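You operate a simulated robot arm through the tools that you are given. There is no shell and no other tool.

You are at the controls of a simulated two-armed robot. One attempt, no reset.

Task
Run the brass fitting in the descaling bath for 3 minutes.
Fine: lid shut for the run; when it shows DONE put the fitting back on the short grey mat and shut the lid. Set down upright: what you pick out.

It is judged by the outcome, as a careful person would: the job done as asked, and still so three seconds after it is handed in. It fails if anything else is knocked over, pushed out of place, dropped, spilled or broken. Lids that push on must go on centred and level and be pressed home; caps that screw on are set level and turned clockwise until they are tight.

Robot
Two 6-joint arms with two-finger grippers on one trunk that stands fixed in place. Base frame: the origin is at the foot of the trunk, x ahead of it, y to its left, z up. Lengths are in cm, angles in rad, forces in N, time in s.
The left shoulder is at [3, 17.8, 86.3], the right one opposite. With the tool pointing down near the work surface each hand reaches from about 42 to 84 cm from the base axis, measured 20 degrees to its own side. Payload 2.54 kg a hand.
The tool frame of a hand sits at the grasp point between the pads (the TCP): z along the fingers, y along the line on which they close. The tips reach 3 cm beyond it. Largest opening 11.6 cm; the body of the gripper starts 9.5 cm behind the TCP.
Orientation is told as [roll, pitch, yaw] about the base's x, y, z axes, in that order, counted from this pose: with the fingers straight down and closing along the base's y, the tool's x points along the base's -x, its y along +y and its z along -z.

Tools
- The arms move only by the tool move_arm. It takes "left_steps", "right_steps" or both (then of equal length, played together; a hand with none holds still); each is a list of rows, each an object (a shift or turn left out is 0, a gripper value left out holds the last) with "dp": the shift along the base's x, y, z in units of 40 mm (1.0 is 40 mm), a list of three; "turn": the turn, a rotation vector about the base's x, y, z in units of 6 degrees (1.0 is 6 degrees), a list of three; "claw": the opening, from 0 (shut) to 1 (fully open). In form: [{"dp": [dx, dy, dz], "turn": [ax, ay, az], "claw": claw}, ...]. A call has 1 to 20 rows; each row shifts and turns the commanded pose from where the row before left it. A call with a number of a shift or a turn outside -1 to 1 is refused whole. Each row takes 0.2 s and may step no farther than 5 cm and 0.15 rad from the row before; otherwise, or with a gripper value out of range, the whole call is refused. A pose out of reach is approached as far as the arm can. The call stops where the force on the tool passes 60 N (or 10 N more than at its start, if that is more) or the arm is blocked; 0.2 s more then pass. The fingers move at their own pace (about 15.3 cm/s each) and stop on an object; they squeeze with about 25 N. The grip force told is the motor's: it shows also when the fingers shut on nothing. Time passes only in rows, and 0.2 s behind the last, so rows that do not move let the fingers close. The reply holds the time, the measured pose of the TCP, the force on the tool along the base axes, the opening and the grip force, in the units named above and with some noise, with the torque about the TCP (base axes, N m) and any sound that the robot's microphone picked up.
- Cameras (640 x 400 px; columns grow to the right, rows downward): "scene" is now at [4.13, -1.96, 157.98]; the picture's right is [-0.23, -0.97, 0.00], its down [-0.78, 0.18, -0.60] and it looks along [0.58, -0.14, -0.80] (base axes); focal length 352 px, centre (320, 200). "left" rides on the left gripper at [6.9, 1.5, -12.2] in its tool frame; the picture's right is [-0.21, 0.98, 0.00], its down [-0.83, -0.18, -0.53] and it looks along [-0.52, -0.11, 0.85] (tool axes); focal length 251 px, centre (320, 200). "right" rides on the right gripper at [6.9, -1.5, -12.2] in its tool frame; the picture's right is [0.22, 0.98, 0.00], its down [-0.83, 0.18, -0.53] and it looks along [-0.52, 0.12, 0.85] (tool axes); focal length 251 px, centre (320, 200). There is no depth. A picture from a camera that has moved, and an enlarged one, comes with that camera's place and axes in the base frame and with its lens.
- capture(camera): a new picture of that camera. No time passes.
- raise_lower(by): slides the trunk up (or, below 0, down) by that many cm; the arms and the scene camera ride with it, the base frame stays. It gives what a move gives, with no picture.
- pan_tilt(pan, tilt): turns the head with the scene camera to pan (to the left, within 2.496 rad either way) and tilt (down, from -0.506 to 1.204), counted from straight ahead of the robot. It gives what a move gives.
- close_up(camera, box): a new picture of the part [left, top, right, bottom] of that camera's present view, enlarged. No time passes.
- hand_in(): hands the job in; it is judged then, once.

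Places have to be worked out from the pictures, the camera data and where the tool is seen. Open the grippers and draw the arms clear of the work before you hand the job in, unless the task says otherwise.

The tools are called after "Request:" as name(argument=value, ...) on one line, values as JSON. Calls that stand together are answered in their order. move_arm: Moves the arms, as the interface text tells. Its arguments: {"type":"object","properties":{"left_steps":{"type":"array","items":{"type":"object","properties":{"dp":{"type":"array","items":{"type":"number"}},"turn":{"type":"array","items":{"type":"number"}},"claw":{"type":"number"}}}},"right_steps":{"type":"array","items":{"type":"object","properties":{"dp":{"type":"array","items":{"type":"number"}},"turn":{"type":"array","items":{"type":"number"}},"claw":{"type":"number"}}}}},"required":[]} The other tools are called the same way: raise_lower (by) slides the trunk up or down; pan_tilt (pan, tilt) turns the head that bears the scene camera; capture (camera) takes a picture; close_up (camera, box) takes an enlarged picture of a part of a camera's view; hand_in () hands the job in.

At the start:

```text
time: 0.0
left_tcp_pos: [50.92, 7.9, 104.71]
left_orientation: [0.0, 0.001, -0.001]
left_wrist_force: [0.5, -0.4, 0.2]
left_wrist_torque: [0.0, -0.03, -0.01]
left_opening: 11.59
left_grip_force: 0.1
right_tcp_pos: [44.68, -30.36, 109.97]
right_orientation: [-0.001, 0.0, 0.0]
right_wrist_force: [-0.4, -0.1, -0.5]
right_wrist_torque: [0.01, -0.01, 0.0]
right_opening: 11.6
right_grip_force: 0.0
trunk travel left (down, up): [-7.5, 46.5]
head pan, tilt: [-0.232, 0.927]
```

scene: 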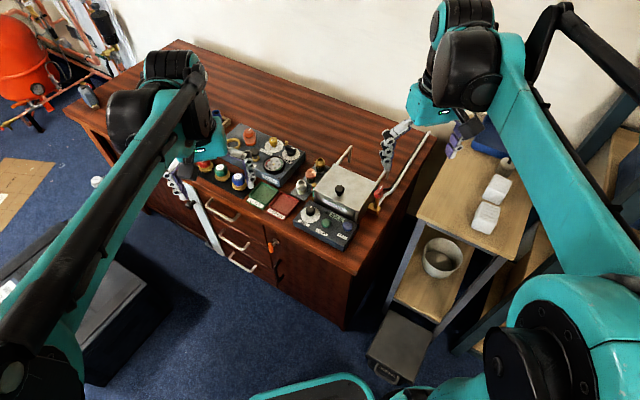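
right: 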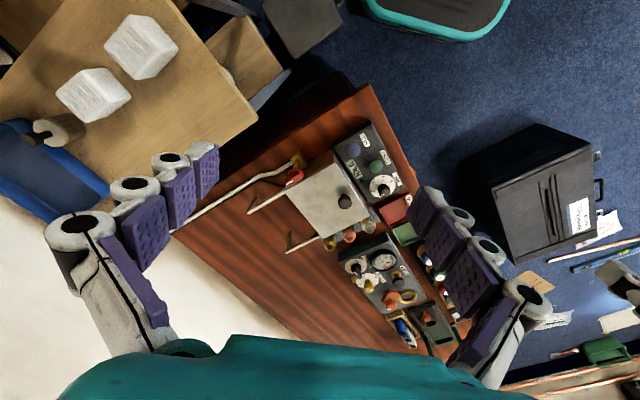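
left: 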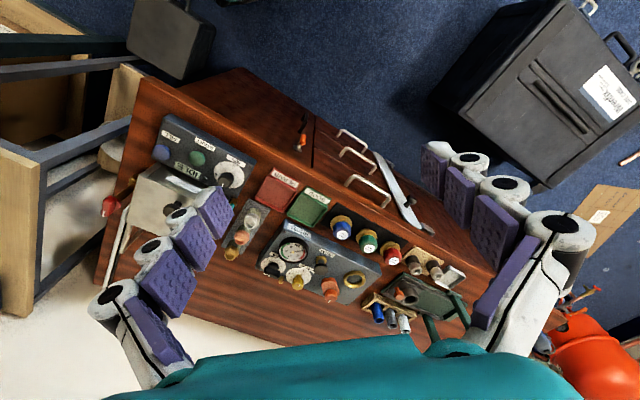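

The pictures show a bench with a bath unit (steel lid with knob, control panel with knobs) and several other items. I'll look at enlarged views first.

Request:
close_up(camera="scene", box=[280, 140, 440, 260])

Request:
close_up(camera="scene", box=[160, 110, 320, 230])

Request:
close_up(camera="left", box=[100, 100, 340, 280])

Request:
close_up(camera="left", box=[240, 160, 480, 340])

Request:
close_up(camera="right", box=[240, 110, 480, 290])

```text
3.33 times, centred on (360, 200) of scene
camera zoom: at [4.13, -1.96, 157.98], right [-0.23, -0.97, 0.0], down [-0.78, 0.18, -0.6], along [0.58, -0.14, -0.8], focal length 1172 px, centre (187, 200)
```

zoom: 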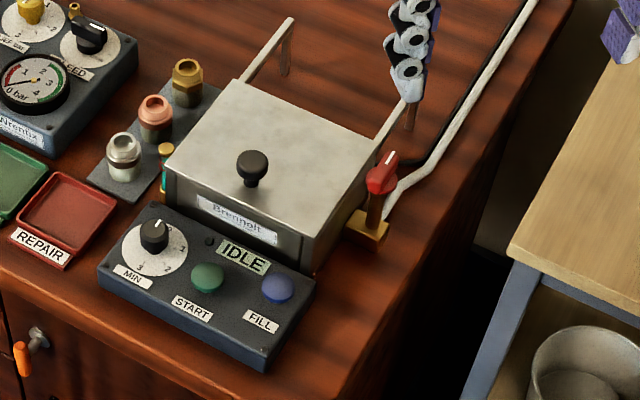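

```text
3.33 times, centred on (240, 170) of scene
camera zoom: at [4.13, -1.96, 157.98], right [-0.23, -0.97, 0.0], down [-0.78, 0.18, -0.6], along [0.58, -0.14, -0.8], focal length 1172 px, centre (587, 300)
```

zoom: 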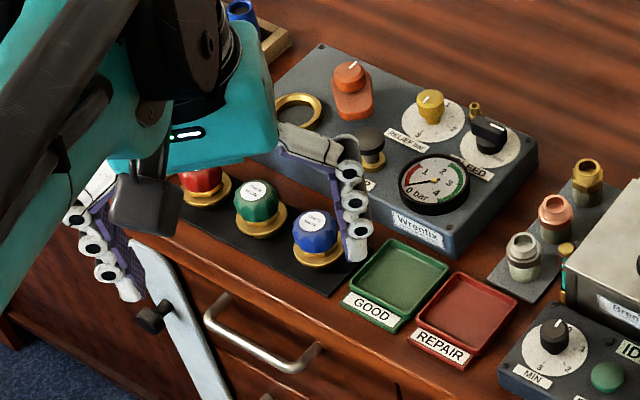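

```text
2.22 times, centred on (220, 190) of left
camera zoom: at [43.88, 9.34, 116.78], right [0.21, 0.98, 0.0], down [0.83, -0.18, 0.53], along [0.52, -0.11, -0.85], focal length 559 px, centre (542, 222)
```

zoom: 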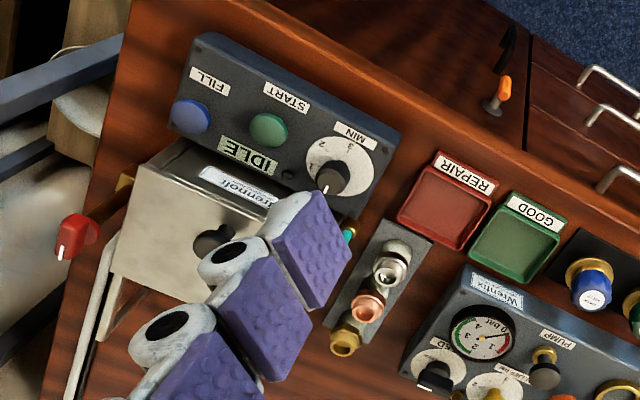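

```text
2.22 times, centred on (360, 250) of left
camera zoom: at [43.88, 9.34, 116.78], right [0.21, 0.98, 0.0], down [0.83, -0.18, 0.53], along [0.52, -0.11, -0.85], focal length 559 px, centre (231, 89)
```

zoom: 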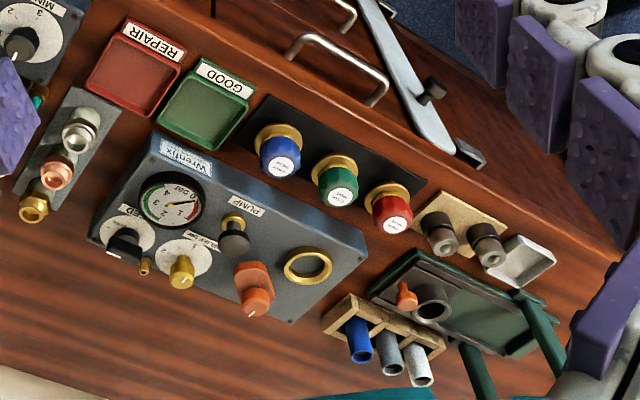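

```text
2.22 times, centred on (360, 200) of right
camera zoom: at [37.88, -31.91, 122.26], right [-0.22, 0.98, 0.0], down [0.83, 0.18, 0.53], along [0.52, 0.12, -0.85], focal length 559 px, centre (231, 200)
```

zoom: 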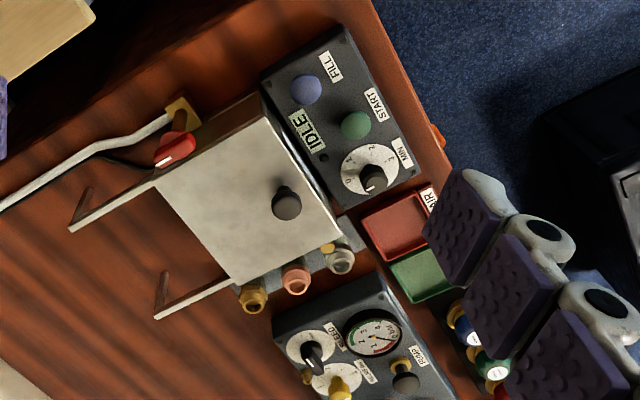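

The lid knob triangulates to about (62, -21, 82) and the brass fitting to about (80, -20, 73). I'll enlarge the details (dial, sight glass, valve, rails) more.

Request:
close_up(camera="scene", box=[295, 190, 363, 252])

Request:
close_up(camera="scene", box=[295, 145, 345, 205])

Request:
close_up(camera="scene", box=[335, 130, 435, 220])

Request:
close_up(camera="right", box=[320, 120, 440, 200])

Request:
close_up(camera="right", box=[240, 140, 400, 260])

```text
6.45 times, centred on (329, 221) of scene
camera zoom: at [4.13, -1.96, 157.98], right [-0.23, -0.97, 0.0], down [-0.78, 0.18, -0.6], along [0.58, -0.14, -0.8], focal length 2268 px, centre (262, 64)
```

zoom: 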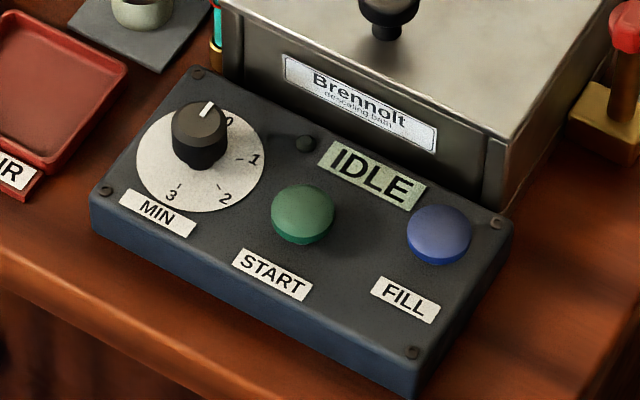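

```text
6.67 times, centred on (320, 175) of scene
camera zoom: at [4.13, -1.96, 157.98], right [-0.23, -0.97, 0.0], down [-0.78, 0.18, -0.6], along [0.58, -0.14, -0.8], focal length 2343 px, centre (320, 367)
```

zoom: 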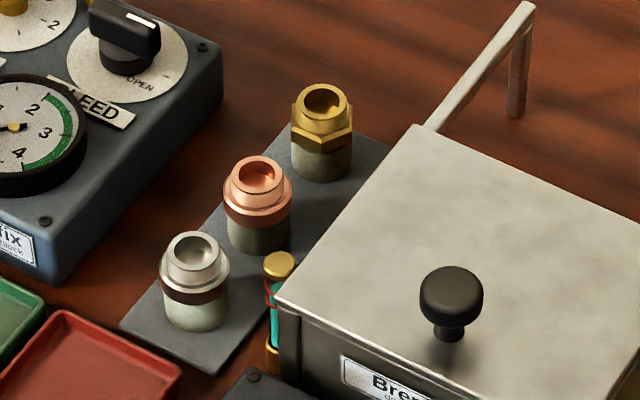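

```text
4.44 times, centred on (385, 175) of scene
camera zoom: at [4.13, -1.96, 157.98], right [-0.23, -0.97, 0.0], down [-0.78, 0.18, -0.6], along [0.58, -0.14, -0.8], focal length 1562 px, centre (31, 311)
```

zoom: 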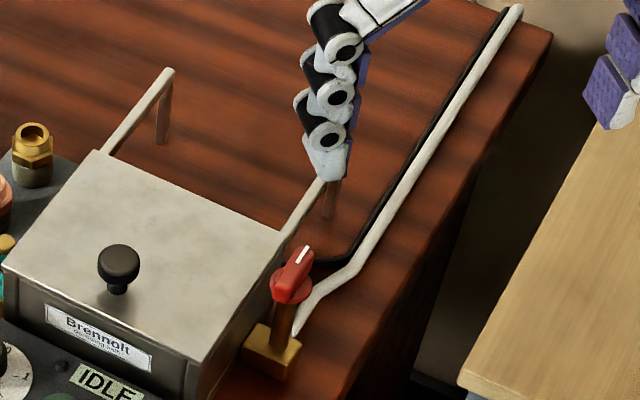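

```text
5.00 times, centred on (380, 160) of right
camera zoom: at [37.88, -31.91, 122.26], right [-0.22, 0.98, 0.0], down [0.83, 0.18, 0.53], along [0.52, 0.12, -0.85], focal length 1257 px, centre (20, 400)
```

zoom: 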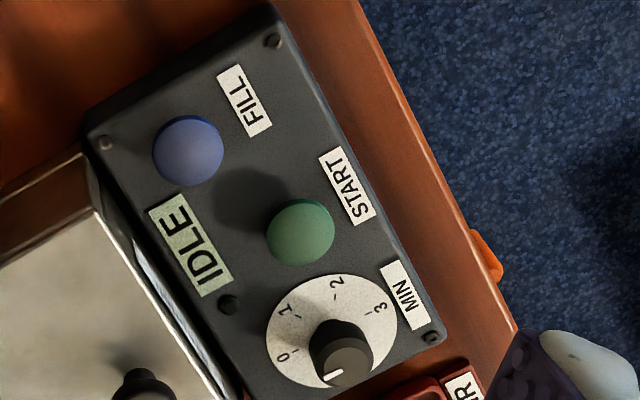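

```text
3.33 times, centred on (320, 200) of right
camera zoom: at [37.88, -31.91, 122.26], right [-0.22, 0.98, 0.0], down [0.83, 0.18, 0.53], along [0.52, 0.12, -0.85], focal length 838 px, centre (320, 200)
```

zoom: 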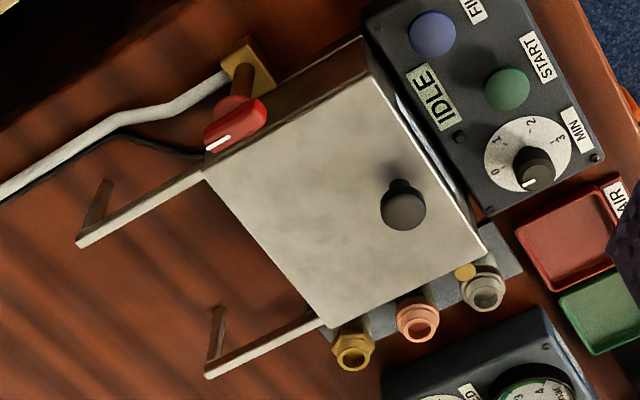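

The bath "Brennolt descaling bath" has a lid sliding back on two rails (rotated about -43° from base x); dial reads about 0, and there's a sight glass at its left side. I'll bring the left hand camera over to inspect the sight glass and fittings from the left.

Request:
move_arm(left_steps=[{"dp": [0.333, -0.229, -0.354], "turn": [0, 0, -1]}, {"dp": [0.333, -0.229, -0.354], "turn": [0, 0, -1]}, {"dp": [0.333, -0.229, -0.354], "turn": [0, 0, -1]}, {"dp": [0.333, -0.229, -0.354], "turn": [0, 0, -1]}, {"dp": [0.333, -0.229, -0.354], "turn": [0, 0, -1]}, {"dp": [0.333, -0.229, -0.354], "turn": [0, 0, -1]}, {"dp": [0.333, -0.229, -0.354], "turn": [0, 0, -1]}, {"dp": [0.333, -0.229, -0.354], "turn": [0, 0, -1]}, {"dp": [0.333, -0.229, -0.354], "turn": [0, 0, -1]}, {"dp": [0.333, -0.229, -0.354], "turn": [0, 0, -1]}, {"dp": [0.333, -0.229, -0.354], "turn": [0, 0, -1]}, {"dp": [0.333, -0.229, -0.354], "turn": [0, 0, -1]}])

Request:
capture(camera="left")

Request:
capture(camera="scene")

```text
time: 2.6
left_tcp_pos: [67.01, -3.16, 87.4]
left_orientation: [0.001, -0.001, -1.255]
left_wrist_force: [-0.5, -0.7, 0.7]
left_wrist_torque: [-0.04, 0.02, 0.0]
left_opening: 11.6
left_grip_force: 0.1
right_tcp_pos: [44.75, -30.44, 110.03]
right_orientation: [-0.001, 0.0, 0.003]
right_wrist_force: [1.1, 1.4, -0.6]
right_wrist_torque: [-0.01, 0.02, 0.03]
right_opening: 11.62
right_grip_force: 0.1
trunk travel left (down, up): [-7.5, 46.5]
head pan, tilt: [-0.232, 0.927]
```

```text
taken
camera left: at [66.16, 3.76, 99.65], right [1.0, 0.1, 0.0], down [0.08, -0.84, 0.53], along [0.05, -0.53, -0.85], focal length 251 px, centre (320, 200)
```

left: 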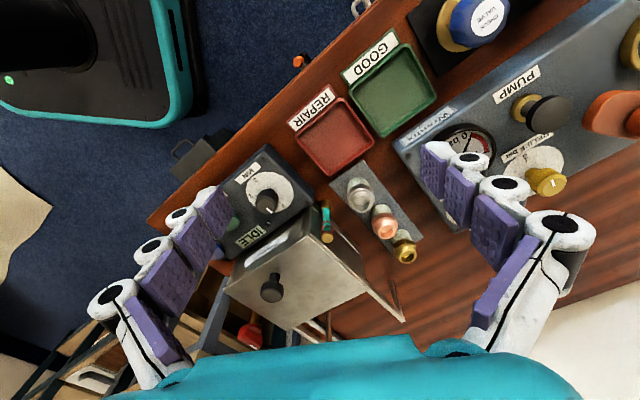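

```text
taken
camera scene: at [4.2, -1.99, 157.97], right [-0.23, -0.97, 0.0], down [-0.78, 0.18, -0.6], along [0.58, -0.14, -0.8], focal length 352 px, centre (320, 200)
```

scene: 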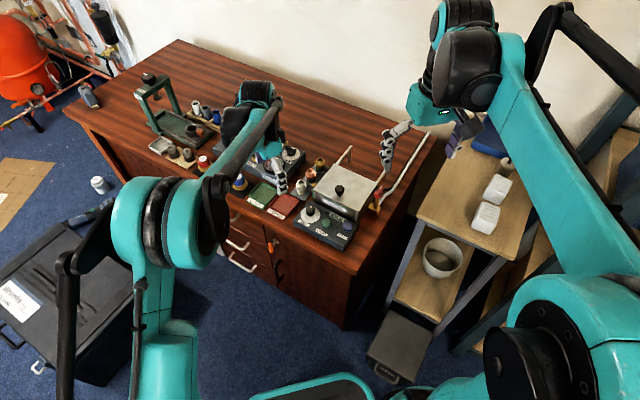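

Good view. I'll enlarge the sight glass, fittings, and dial.

Request:
close_up(camera="left", box=[300, 170, 360, 260])

Request:
close_up(camera="left", box=[330, 150, 450, 290])

Request:
close_up(camera="left", box=[200, 140, 320, 260])

Request:
close_up(camera="left", box=[210, 220, 420, 360])

```text
4.44 times, centred on (330, 215) of left
camera zoom: at [66.16, 3.76, 99.65], right [1.0, 0.1, 0.0], down [0.08, -0.84, 0.53], along [0.05, -0.53, -0.85], focal length 1118 px, centre (276, 133)
```

zoom: 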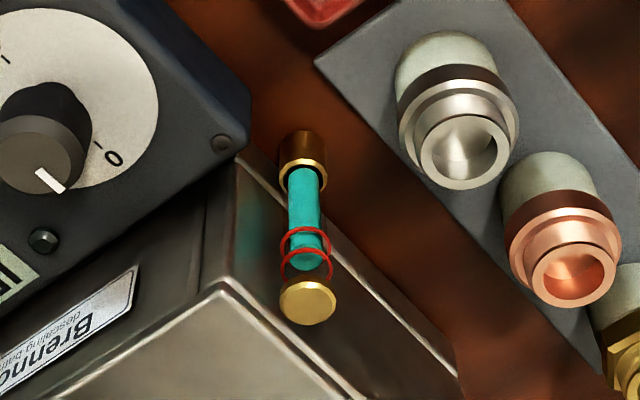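

```text
2.86 times, centred on (390, 220) of left
camera zoom: at [66.16, 3.76, 99.65], right [1.0, 0.1, 0.0], down [0.08, -0.84, 0.53], along [0.05, -0.53, -0.85], focal length 718 px, centre (120, 143)
```

zoom: 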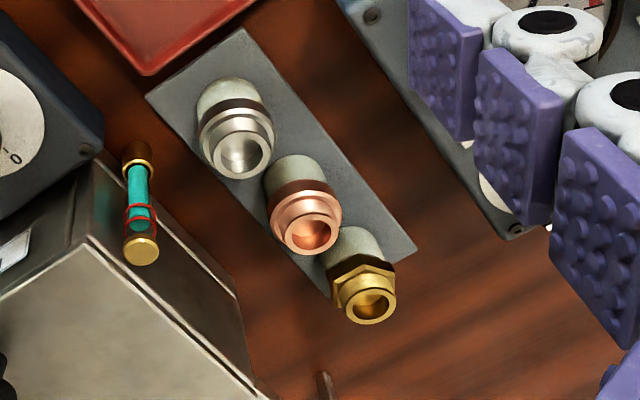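

```text
3.33 times, centred on (260, 200) of left
camera zoom: at [66.16, 3.76, 99.65], right [1.0, 0.1, 0.0], down [0.08, -0.84, 0.53], along [0.05, -0.53, -0.85], focal length 838 px, centre (520, 200)
```

zoom: 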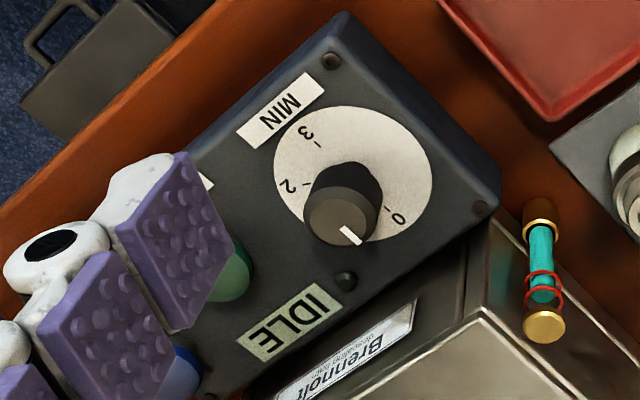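

```text
2.86 times, centred on (315, 290) of left
camera zoom: at [66.16, 3.76, 99.65], right [1.0, 0.1, 0.0], down [0.08, -0.84, 0.53], along [0.05, -0.53, -0.85], focal length 718 px, centre (334, -57)
```

zoom: 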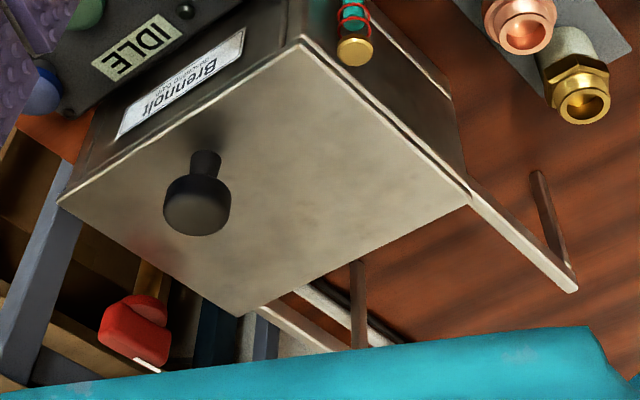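

Sight-glass fluid seems to end between the two red rings; I'll enlarge further to be sure.

Request:
close_up(camera="left", box=[314, 196, 342, 246])

Request:
close_up(camera="scene", box=[300, 178, 330, 208])

Request:
close_up(camera="left", box=[255, 160, 305, 220])

```text
8.00 times, centred on (328, 221) of left
camera zoom: at [66.16, 3.76, 99.65], right [1.0, 0.1, 0.0], down [0.08, -0.84, 0.53], along [0.05, -0.53, -0.85], focal length 2012 px, centre (256, 32)
```

zoom: 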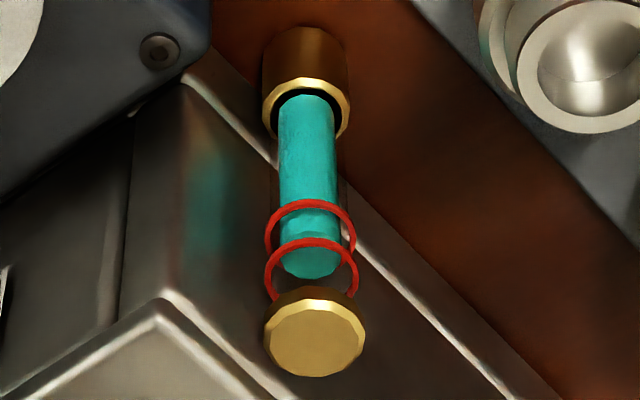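

```text
13.33 times, centred on (315, 193) of scene
camera zoom: at [4.2, -1.99, 157.97], right [-0.23, -0.97, 0.0], down [-0.78, 0.18, -0.6], along [0.58, -0.14, -0.8], focal length 4687 px, centre (387, 293)
```

zoom: 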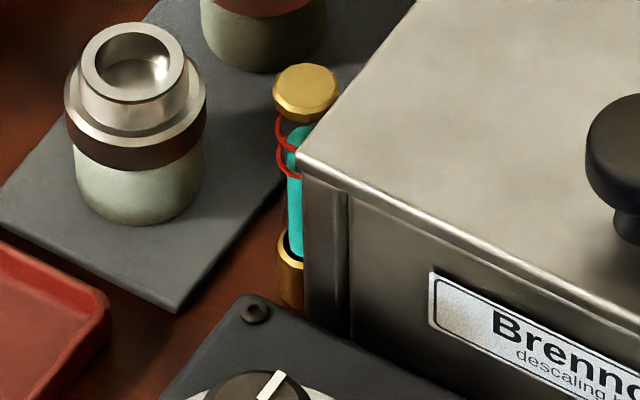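

```text
6.67 times, centred on (280, 190) of left
camera zoom: at [66.16, 3.76, 99.65], right [1.0, 0.1, 0.0], down [0.08, -0.84, 0.53], along [0.05, -0.53, -0.85], focal length 1676 px, centre (587, 267)
```

zoom: 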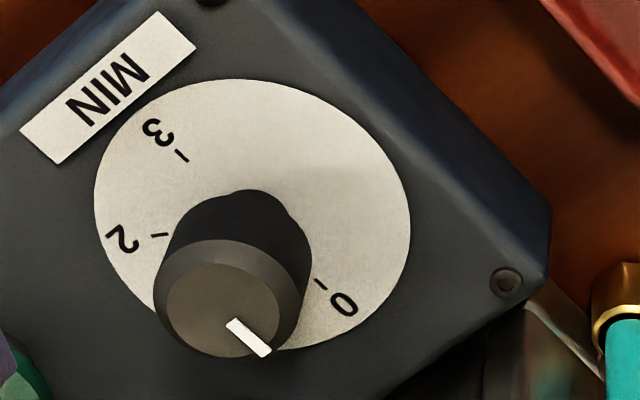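

Fluid level lies between the two rings, so no filling is needed; the dial pointer is at 0. Now I'll back the left hand off a little and bring the right hand above the lid knob (est. (62.8, -21.5, 81)), yawed 44.5° so it closes along the slide direction, gripper half-open.

Request:
move_arm(right_steps=[{"dp": [0.501, 0.248, -0.47], "turn": [0, 0, 0.824], "claw": 0.6}, {"dp": [0.501, 0.248, -0.47], "turn": [0, 0, 0.824]}, {"dp": [0.501, 0.248, -0.47], "turn": [0, 0, 0.824]}, {"dp": [0.501, 0.248, -0.47], "turn": [0, 0, 0.824]}, {"dp": [0.501, 0.248, -0.47], "turn": [0, 0, 0.824]}, {"dp": [0.501, 0.248, -0.47], "turn": [0, 0, 0.824]}, {"dp": [0.501, 0.248, -0.47], "turn": [0, 0, 0.824]}, {"dp": [0.501, 0.248, -0.47], "turn": [0, 0, 0.824]}, {"dp": [0.501, 0.248, -0.47], "turn": [0, 0, 0.824]}], left_steps=[{"dp": [-0.1, 0.25, 0.15]}, {"dp": [-0.1, 0.25, 0.15]}, {"dp": [-0.1, 0.25, 0.15]}, {"dp": [-0.1, 0.25, 0.15]}, {"dp": [-0.1, 0.25, 0.15]}, {"dp": [-0.1, 0.25, 0.15]}, {"dp": [-0.1, 0.25, 0.15]}, {"dp": [-0.1, 0.25, 0.15]}, {"dp": [-0.1, 0.25, 0.15]}])

Request:
capture(camera="right")

Request:
capture(camera="left")

Request:
capture(camera="scene")

```text
time: 4.6
left_tcp_pos: [63.43, 6.01, 92.84]
left_orientation: [-0.001, 0.0, -1.257]
left_wrist_force: [-0.7, -1.4, 0.3]
left_wrist_torque: [-0.02, -0.01, 0.0]
left_opening: 11.61
left_grip_force: 0.0
right_tcp_pos: [62.68, -21.72, 93.27]
right_orientation: [-0.001, 0.001, 0.777]
right_wrist_force: [0.4, 0.1, -0.1]
right_wrist_torque: [0.0, -0.02, 0.02]
right_opening: 6.96
right_grip_force: 0.1
trunk travel left (down, up): [-7.5, 46.5]
head pan, tilt: [-0.232, 0.927]
```

```text
taken
camera right: at [58.85, -27.48, 105.44], right [-0.84, 0.55, 0.0], down [0.46, 0.71, 0.53], along [0.29, 0.45, -0.85], focal length 251 px, centre (320, 200)
```

right: 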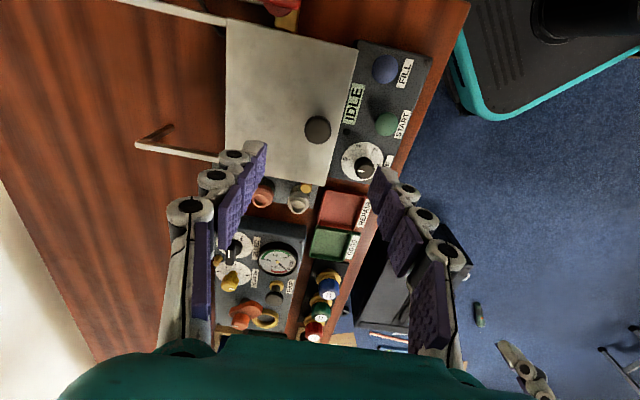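

```text
taken
camera left: at [62.57, 12.98, 105.08], right [1.0, 0.1, 0.0], down [0.08, -0.84, 0.53], along [0.05, -0.53, -0.85], focal length 251 px, centre (320, 200)
```

left: 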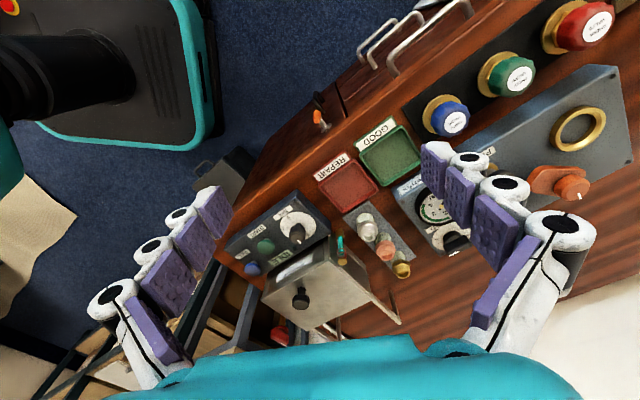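

```text
taken
camera scene: at [4.21, -1.93, 157.97], right [-0.23, -0.97, 0.0], down [-0.78, 0.18, -0.6], along [0.58, -0.14, -0.8], focal length 352 px, centre (320, 200)
```

scene: 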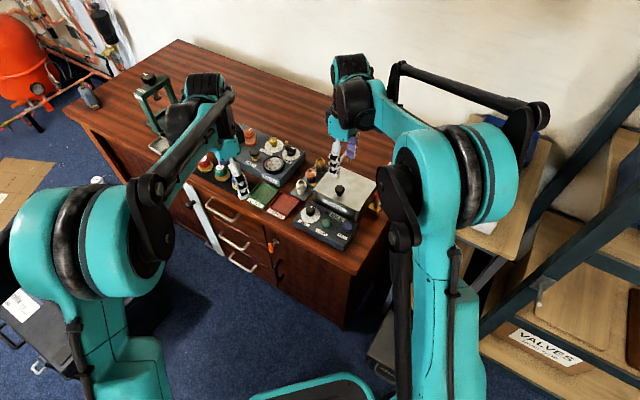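

The knob from the right-hand camera is at (62.9, -21.5), matching. I'll enlarge to refine the slide direction before descending.

Request:
close_up(camera="right", box=[110, 0, 370, 200])

```text
2.00 times, centred on (240, 100) of right
camera zoom: at [58.85, -27.48, 105.44], right [-0.84, 0.55, 0.0], down [0.46, 0.71, 0.53], along [0.29, 0.45, -0.85], focal length 503 px, centre (480, 400)
```

zoom: 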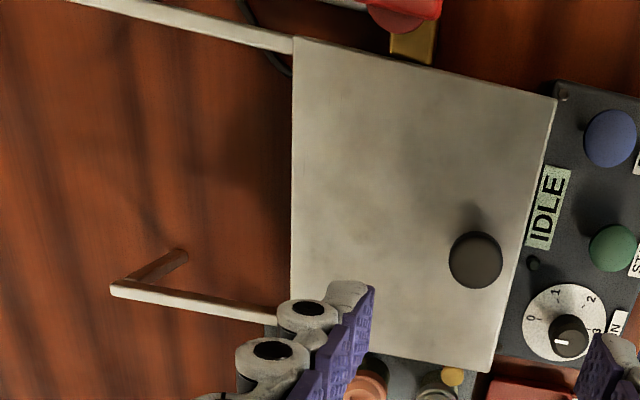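

Slide direction is about -44.4° (b = (0.714, -0.700)), knob at (62.9, -21.45). Descending around the knob with the tips staying above the lid plate.

Request:
move_arm(right_steps=[{"dp": [0.055, 0.0675, -0.7]}, {"dp": [0, 0, -0.7]}, {"dp": [0, 0, -0.7]}, {"dp": [0, 0, -0.7]}, {"dp": [0, 0, 0]}])

Request:
capture(camera="left")

Request:
close_up(camera="scene", box=[285, 120, 395, 230])

Request:
capture(camera="right")

```text
time: 5.8
left_tcp_pos: [63.32, 6.06, 92.88]
left_orientation: [0.001, 0.0, -1.257]
left_wrist_force: [0.0, 1.0, -0.6]
left_wrist_torque: [0.03, 0.02, 0.03]
left_opening: 11.61
left_grip_force: 0.1
right_tcp_pos: [62.95, -21.25, 81.9]
right_orientation: [-0.001, -0.001, 0.777]
right_wrist_force: [-1.4, -0.3, 0.7]
right_wrist_torque: [0.0, 0.02, -0.02]
right_opening: 6.96
right_grip_force: 0.1
trunk travel left (down, up): [-7.5, 46.5]
head pan, tilt: [-0.232, 0.927]
```

```text
taken
camera left: at [62.5, 12.97, 105.12], right [1.0, 0.1, 0.0], down [0.08, -0.84, 0.53], along [0.05, -0.53, -0.85], focal length 251 px, centre (320, 200)
```

left: 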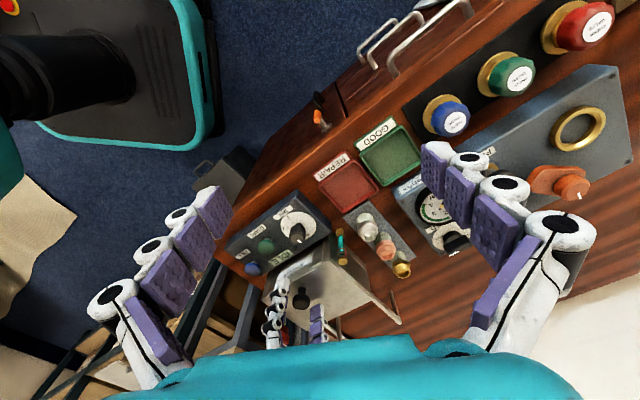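

```text
3.64 times, centred on (340, 175) of scene
camera zoom: at [4.12, -1.95, 157.98], right [-0.23, -0.97, 0.0], down [-0.78, 0.18, -0.6], along [0.58, -0.14, -0.8], focal length 1278 px, centre (247, 291)
```

zoom: 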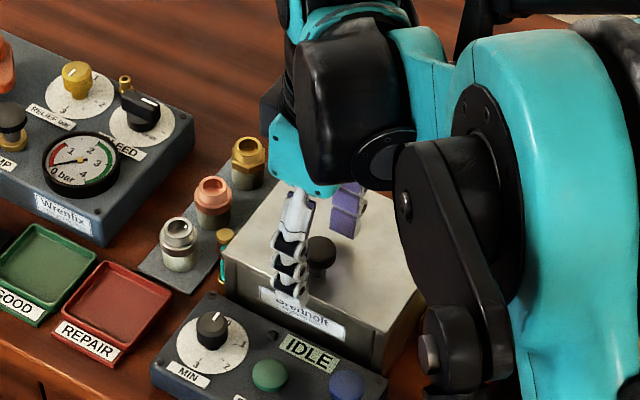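

```text
taken
camera right: at [59.1, -27.21, 94.1], right [-0.84, 0.55, 0.0], down [0.46, 0.71, 0.53], along [0.29, 0.45, -0.85], focal length 251 px, centre (320, 200)
```

right: 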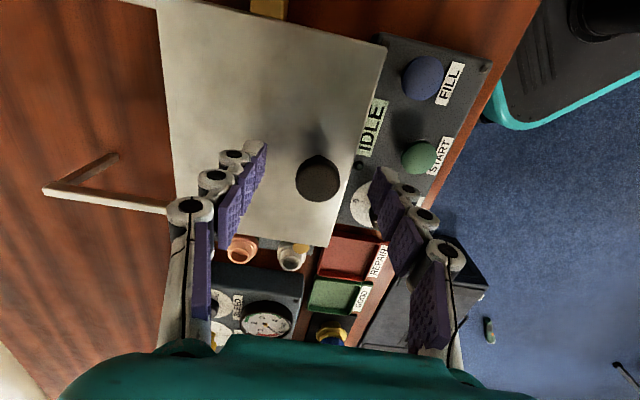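

The knob cap is centred between the fingers (about z 80.3). I lower another 0.4 cm and close on it.

Request:
move_arm(right_steps=[{"dp": [0, 0, -0.12]}, {"claw": 0}, {"claw": 0}, {"claw": 0}])

Request:
capture(camera="right")

```text
time: 6.8
left_tcp_pos: [63.51, 6.0, 92.95]
left_orientation: [0.0, 0.0, -1.256]
left_wrist_force: [-0.8, 0.9, 0.1]
left_wrist_torque: [-0.01, 0.03, -0.01]
left_opening: 11.58
left_grip_force: 0.1
right_tcp_pos: [62.98, -21.38, 81.49]
right_orientation: [-0.002, 0.0, 0.776]
right_wrist_force: [10.9, -6.6, 8.4]
right_wrist_torque: [-0.1, -0.22, -0.04]
right_opening: 2.5
right_grip_force: 44.7
trunk travel left (down, up): [-7.5, 46.5]
head pan, tilt: [-0.232, 0.927]
```

```text
taken
camera right: at [59.15, -27.26, 93.65], right [-0.84, 0.55, 0.0], down [0.46, 0.71, 0.53], along [0.29, 0.45, -0.85], focal length 251 px, centre (320, 200)
```

right: 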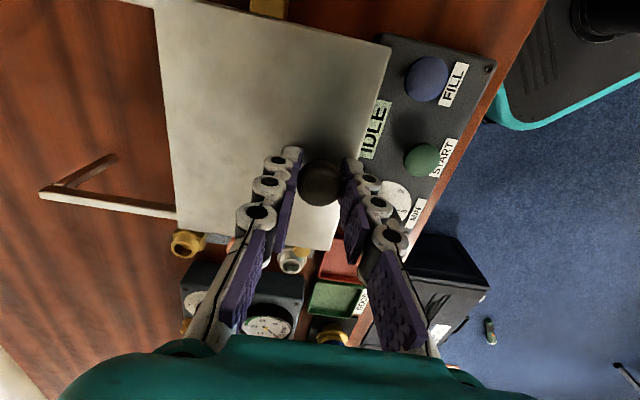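

Gripped the knob (2.5 cm). I slide back 2 cm along b as a test and watch the force.

Request:
move_arm(right_steps=[{"dp": [0.1785, -0.175, 0]}, {"dp": [0.1785, -0.175, 0]}, {"dp": [0, 0, 0]}])

Request:
capture(camera="right")

Request:
capture(camera="left")

```text
time: 7.6
left_tcp_pos: [63.42, 6.05, 92.99]
left_orientation: [-0.001, 0.001, -1.257]
left_wrist_force: [0.6, -0.6, -0.2]
left_wrist_torque: [-0.02, 0.01, 0.0]
left_opening: 11.63
left_grip_force: 0.0
right_tcp_pos: [64.32, -22.68, 81.38]
right_orientation: [0.0, -0.001, 0.777]
right_wrist_force: [-2.5, 0.0, -3.8]
right_wrist_torque: [-0.07, 0.17, 0.03]
right_opening: 2.52
right_grip_force: 45.0
trunk travel left (down, up): [-7.5, 46.5]
head pan, tilt: [-0.232, 0.927]
```

```text
taken
camera right: at [60.57, -28.64, 93.65], right [-0.84, 0.55, 0.0], down [0.46, 0.71, 0.53], along [0.29, 0.45, -0.85], focal length 251 px, centre (320, 200)
```

right: 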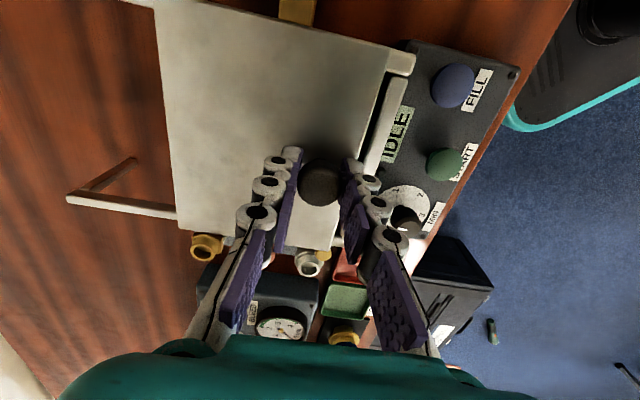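

```text
taken
camera left: at [62.52, 12.95, 105.1], right [1.0, 0.1, 0.0], down [0.08, -0.84, 0.53], along [0.05, -0.53, -0.85], focal length 251 px, centre (320, 200)
```

left: 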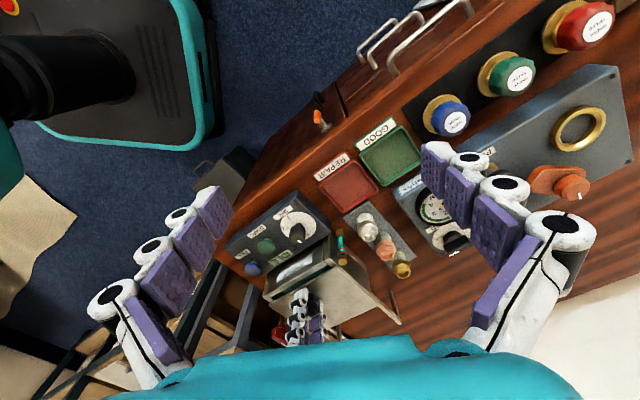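

The lid slides freely on its rails. I continue 7 cm more.

Request:
move_arm(right_steps=[{"dp": [0.1785, -0.175, 0]}, {"dp": [0.1785, -0.175, 0]}, {"dp": [0.1785, -0.175, 0]}, {"dp": [0.1785, -0.175, 0]}, {"dp": [0.1785, -0.175, 0]}, {"dp": [0.1785, -0.175, 0]}, {"dp": [0.1785, -0.175, 0]}, {"dp": [0, 0, 0]}])

Request:
capture(camera="right")

Request:
capture(camera="left")

```text
time: 9.4
left_tcp_pos: [63.28, 5.87, 92.94]
left_orientation: [0.0, 0.002, -1.257]
left_wrist_force: [-0.2, 0.2, 1.1]
left_wrist_torque: [-0.01, 0.0, 0.02]
left_opening: 11.58
left_grip_force: 0.1
right_tcp_pos: [69.3, -27.68, 81.37]
right_orientation: [0.0, 0.0, 0.776]
right_wrist_force: [-10.7, -12.0, -8.3]
right_wrist_torque: [-0.46, 0.42, -0.01]
right_opening: 2.47
right_grip_force: 45.4
trunk travel left (down, up): [-7.5, 46.5]
head pan, tilt: [-0.232, 0.927]
```

```text
taken
camera right: at [65.53, -33.59, 93.66], right [-0.84, 0.55, 0.0], down [0.46, 0.71, 0.53], along [0.29, 0.45, -0.85], focal length 251 px, centre (320, 200)
```

right: 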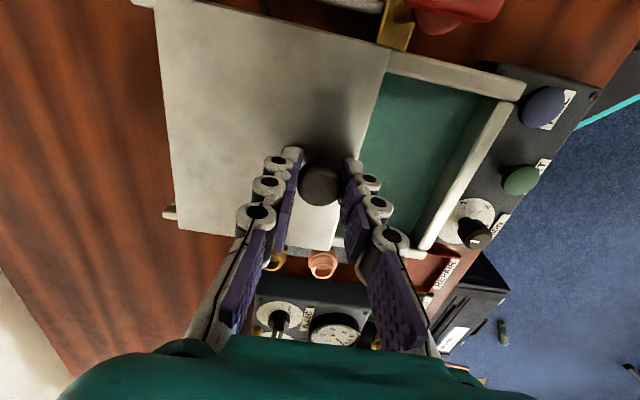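

```text
taken
camera left: at [62.5, 12.82, 105.13], right [1.0, 0.1, 0.0], down [0.08, -0.84, 0.53], along [0.05, -0.53, -0.85], focal length 251 px, centre (320, 200)
```

left: 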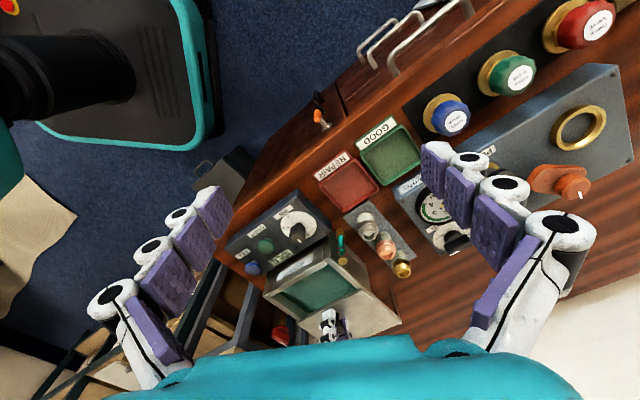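

The bath is open about 9 cm, with teal liquid visible. I release the knob, lift clear, and look into the bath.

Request:
move_arm(right_steps=[{"dp": [-0.03, -0.03, 0]}, {"claw": 0.5}, {"claw": 0.5}, {"dp": [0, 0, 0.6]}, {"dp": [0, 0, 0.8]}, {"dp": [-0.6, 0.2, 0.8]}, {"dp": [-0.6, 0.2, 0.5]}, {"dp": [-0.4, 0.2, 0]}])

Request:
capture(camera="right")

Request:
close_up(camera="left", box=[220, 190, 420, 350])

Request:
capture(camera="scene")

```text
time: 11.2
left_tcp_pos: [63.24, 6.0, 92.81]
left_orientation: [0.001, 0.0, -1.257]
left_wrist_force: [-0.2, 0.6, -0.1]
left_wrist_torque: [0.03, 0.02, -0.01]
left_opening: 11.61
left_grip_force: 0.1
right_tcp_pos: [62.77, -25.18, 92.34]
right_orientation: [-0.001, -0.001, 0.776]
right_wrist_force: [-0.3, 0.3, -0.1]
right_wrist_torque: [0.01, -0.01, 0.01]
right_opening: 5.79
right_grip_force: 0.0
trunk travel left (down, up): [-7.5, 46.5]
head pan, tilt: [-0.232, 0.927]
```

```text
taken
camera right: at [58.92, -31.08, 104.44], right [-0.84, 0.55, 0.0], down [0.46, 0.71, 0.53], along [0.29, 0.45, -0.85], focal length 251 px, centre (320, 200)
```

right: 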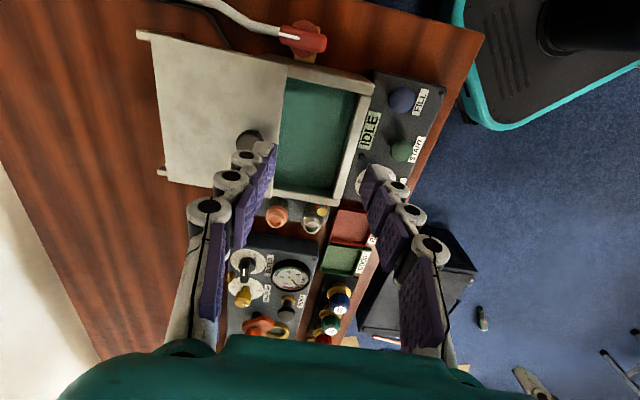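

```text
2.50 times, centred on (320, 270) of left
camera zoom: at [62.49, 12.98, 105.12], right [1.0, 0.1, 0.0], down [0.08, -0.84, 0.53], along [0.05, -0.53, -0.85], focal length 629 px, centre (320, 25)
```

zoom: 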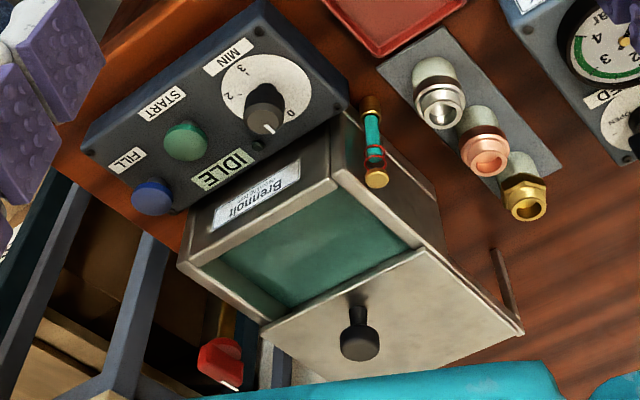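

```text
taken
camera scene: at [4.09, -1.94, 157.98], right [-0.23, -0.97, 0.0], down [-0.78, 0.18, -0.6], along [0.58, -0.14, -0.8], focal length 352 px, centre (320, 200)
```

scene: 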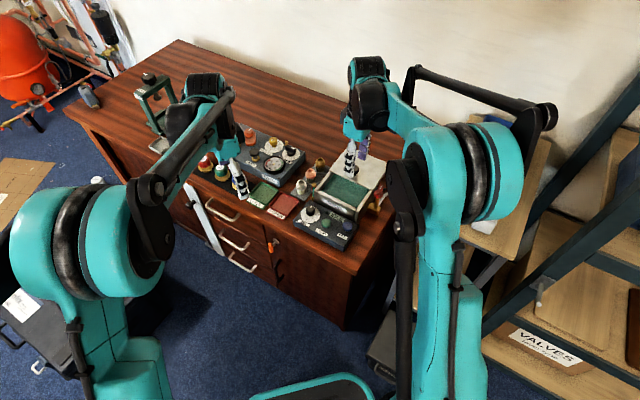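

Lid stayed open. Enlarging the bath's inside to gauge depth and any basket.

Request:
close_up(camera="right", box=[230, 50, 390, 220])

Request:
close_up(camera="scene", box=[290, 140, 410, 240])

Request:
close_up(camera="left", box=[260, 230, 370, 300])

```text
2.35 times, centred on (310, 135) of right
camera zoom: at [58.92, -31.08, 104.44], right [-0.84, 0.55, 0.0], down [0.46, 0.71, 0.53], along [0.29, 0.45, -0.85], focal length 592 px, centre (344, 353)
```

zoom: 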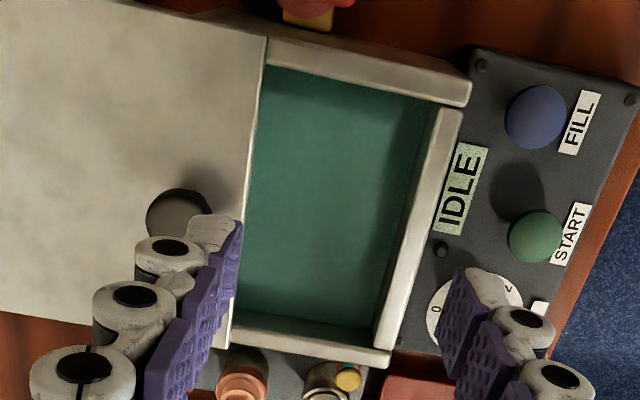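

```text
4.00 times, centred on (350, 190) of scene
camera zoom: at [4.09, -1.94, 157.98], right [-0.23, -0.97, 0.0], down [-0.78, 0.18, -0.6], along [0.58, -0.14, -0.8], focal length 1406 px, centre (200, 240)
```

zoom: 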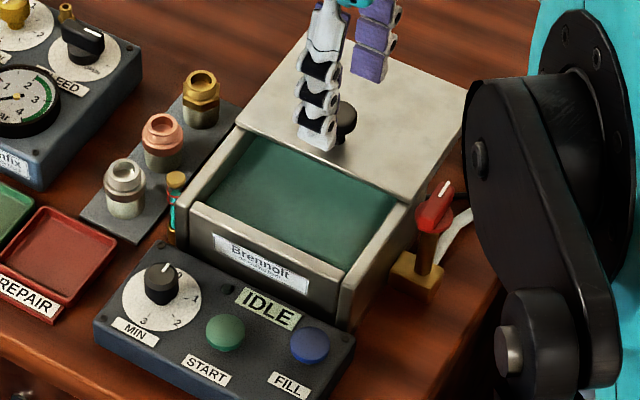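

```text
5.71 times, centred on (315, 265) of left
camera zoom: at [62.49, 12.98, 105.12], right [1.0, 0.1, 0.0], down [0.08, -0.84, 0.53], along [0.05, -0.53, -0.85], focal length 1437 px, centre (349, -171)
```

zoom: 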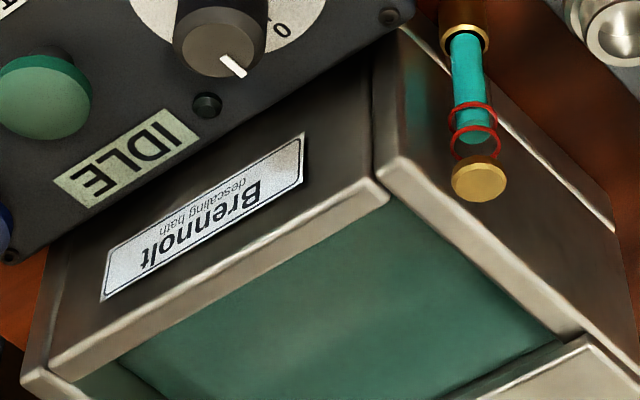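

The bath is a plain tub. Now enlarged views of the fittings to plan the grasp.

Request:
close_up(camera="left", box=[340, 200, 420, 290])

Request:
close_up(camera="scene", box=[305, 145, 355, 205])

```text
4.44 times, centred on (380, 245) of left
camera zoom: at [62.49, 12.98, 105.12], right [1.0, 0.1, 0.0], down [0.08, -0.84, 0.53], along [0.05, -0.53, -0.85], focal length 1118 px, centre (53, 0)
```

zoom: 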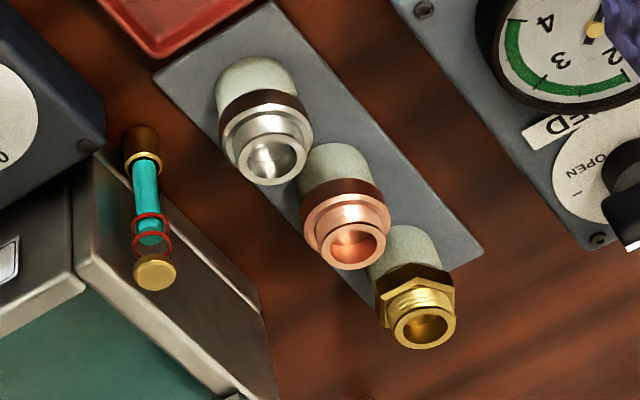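

```text
6.67 times, centred on (330, 175) of scene
camera zoom: at [4.09, -1.94, 157.98], right [-0.23, -0.97, 0.0], down [-0.78, 0.18, -0.6], along [0.58, -0.14, -0.8], focal length 2343 px, centre (253, 367)
```

zoom: 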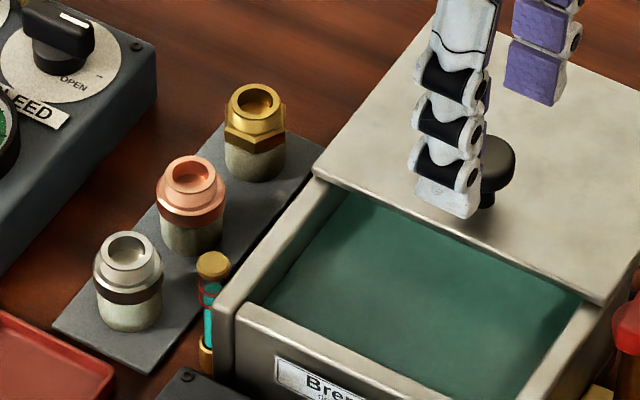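

Brass fitting: axis about (80.9, -20.1), base z 70.2, top 74.3, roughly 3.1 cm wide; neighbours along the mat so I'll close across the mat (yaw -44.5°). I move above it first, rotating the hand.

Request:
move_arm(right_steps=[{"dp": [0.24, 0.09, -0.04], "turn": [0, 0, -0.99], "claw": 0.47}, {"dp": [0.24, 0.09, -0.04], "turn": [0, 0, -0.99]}, {"dp": [0.24, 0.09, -0.04], "turn": [0, 0, -0.99]}, {"dp": [0.24, 0.09, -0.04], "turn": [0, 0, -0.99]}, {"dp": [0.24, 0.09, -0.04], "turn": [0, 0, -0.99]}, {"dp": [0.24, 0.09, -0.04], "turn": [0, 0, -0.99]}, {"dp": [0.24, 0.09, -0.04], "turn": [0, 0, -0.99]}, {"dp": [0.24, 0.09, -0.04], "turn": [0, 0, -0.99]}, {"dp": [0.24, 0.09, -0.04], "turn": [0, 0, -0.99]}, {"dp": [0.24, 0.09, -0.04], "turn": [0, 0, -0.99]}, {"dp": [0.24, 0.09, -0.04], "turn": [0, 0, -0.99]}, {"dp": [0.24, 0.09, -0.04], "turn": [0, 0, -0.99]}, {"dp": [0.24, 0.09, -0.04], "turn": [0, 0, -0.99]}, {"dp": [0.24, 0.09, -0.04], "turn": [0, 0, -0.99]}, {"dp": [0.24, 0.09, -0.04], "turn": [0, 0, -0.99]}, {"dp": [0, 0, 0]}])

Request:
capture(camera="right")

Request:
capture(camera="left")

```text
time: 14.6
left_tcp_pos: [63.36, 6.13, 92.95]
left_orientation: [0.0, 0.0, -1.256]
left_wrist_force: [0.5, 0.7, 0.7]
left_wrist_torque: [0.01, 0.03, -0.03]
left_opening: 11.6
left_grip_force: 0.0
right_tcp_pos: [77.29, -19.88, 89.89]
right_orientation: [0.0, 0.001, -0.78]
right_wrist_force: [-0.4, 0.7, 0.4]
right_wrist_torque: [0.0, 0.0, 0.02]
right_opening: 5.42
right_grip_force: 0.1
trunk travel left (down, up): [-7.5, 46.5]
head pan, tilt: [-0.232, 0.927]
```

```text
taken
camera right: at [71.31, -15.99, 102.03], right [0.53, 0.85, 0.0], down [0.71, -0.45, 0.53], along [0.45, -0.29, -0.85], focal length 251 px, centre (320, 200)
```

right: 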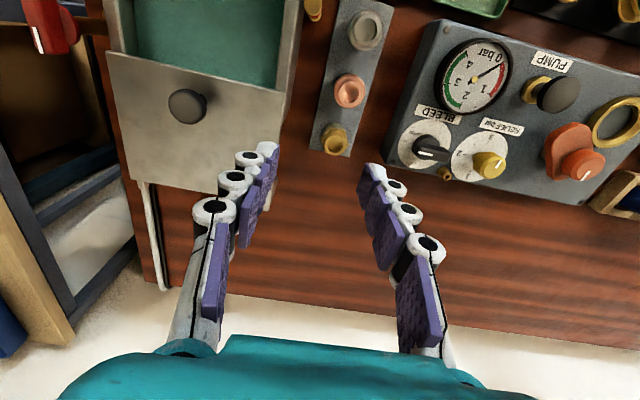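

```text
taken
camera left: at [62.51, 12.96, 105.12], right [1.0, 0.1, 0.0], down [0.08, -0.84, 0.53], along [0.05, -0.53, -0.85], focal length 251 px, centre (320, 200)
```

left: 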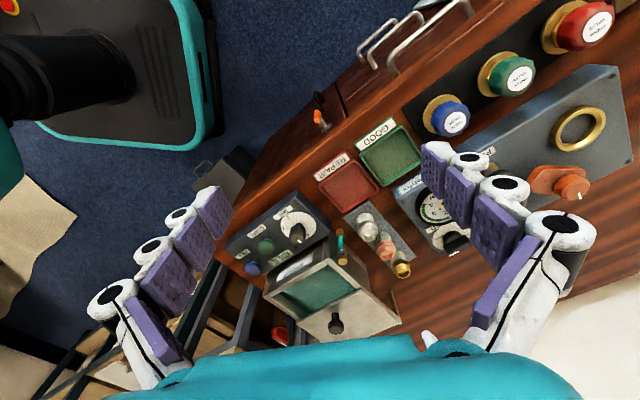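

The hand is above. I'll enlarge the right camera view to refine the brass fitting's place.

Request:
close_up(camera="right", box=[280, 0, 400, 180])

Request:
close_up(camera="scene", box=[290, 130, 370, 220])

```text
2.22 times, centred on (340, 90) of right
camera zoom: at [71.31, -15.99, 102.03], right [0.53, 0.85, 0.0], down [0.71, -0.45, 0.53], along [0.45, -0.29, -0.85], focal length 559 px, centre (276, 444)
```

zoom: 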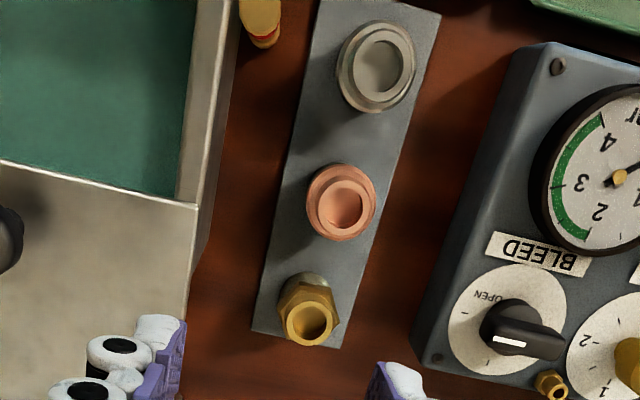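

```text
4.44 times, centred on (330, 175) of scene
camera zoom: at [4.12, -1.96, 157.98], right [-0.23, -0.97, 0.0], down [-0.78, 0.18, -0.6], along [0.58, -0.14, -0.8], focal length 1562 px, centre (276, 311)
```

zoom: 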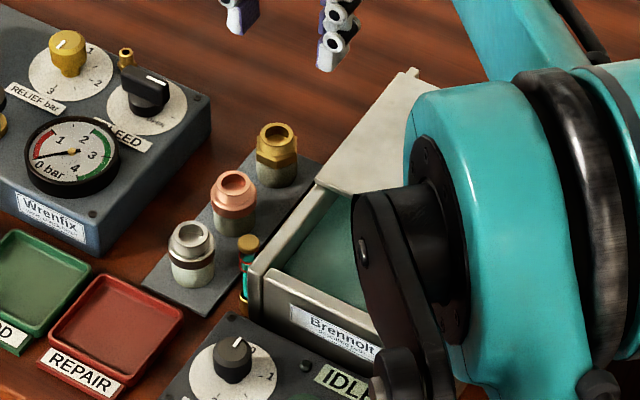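

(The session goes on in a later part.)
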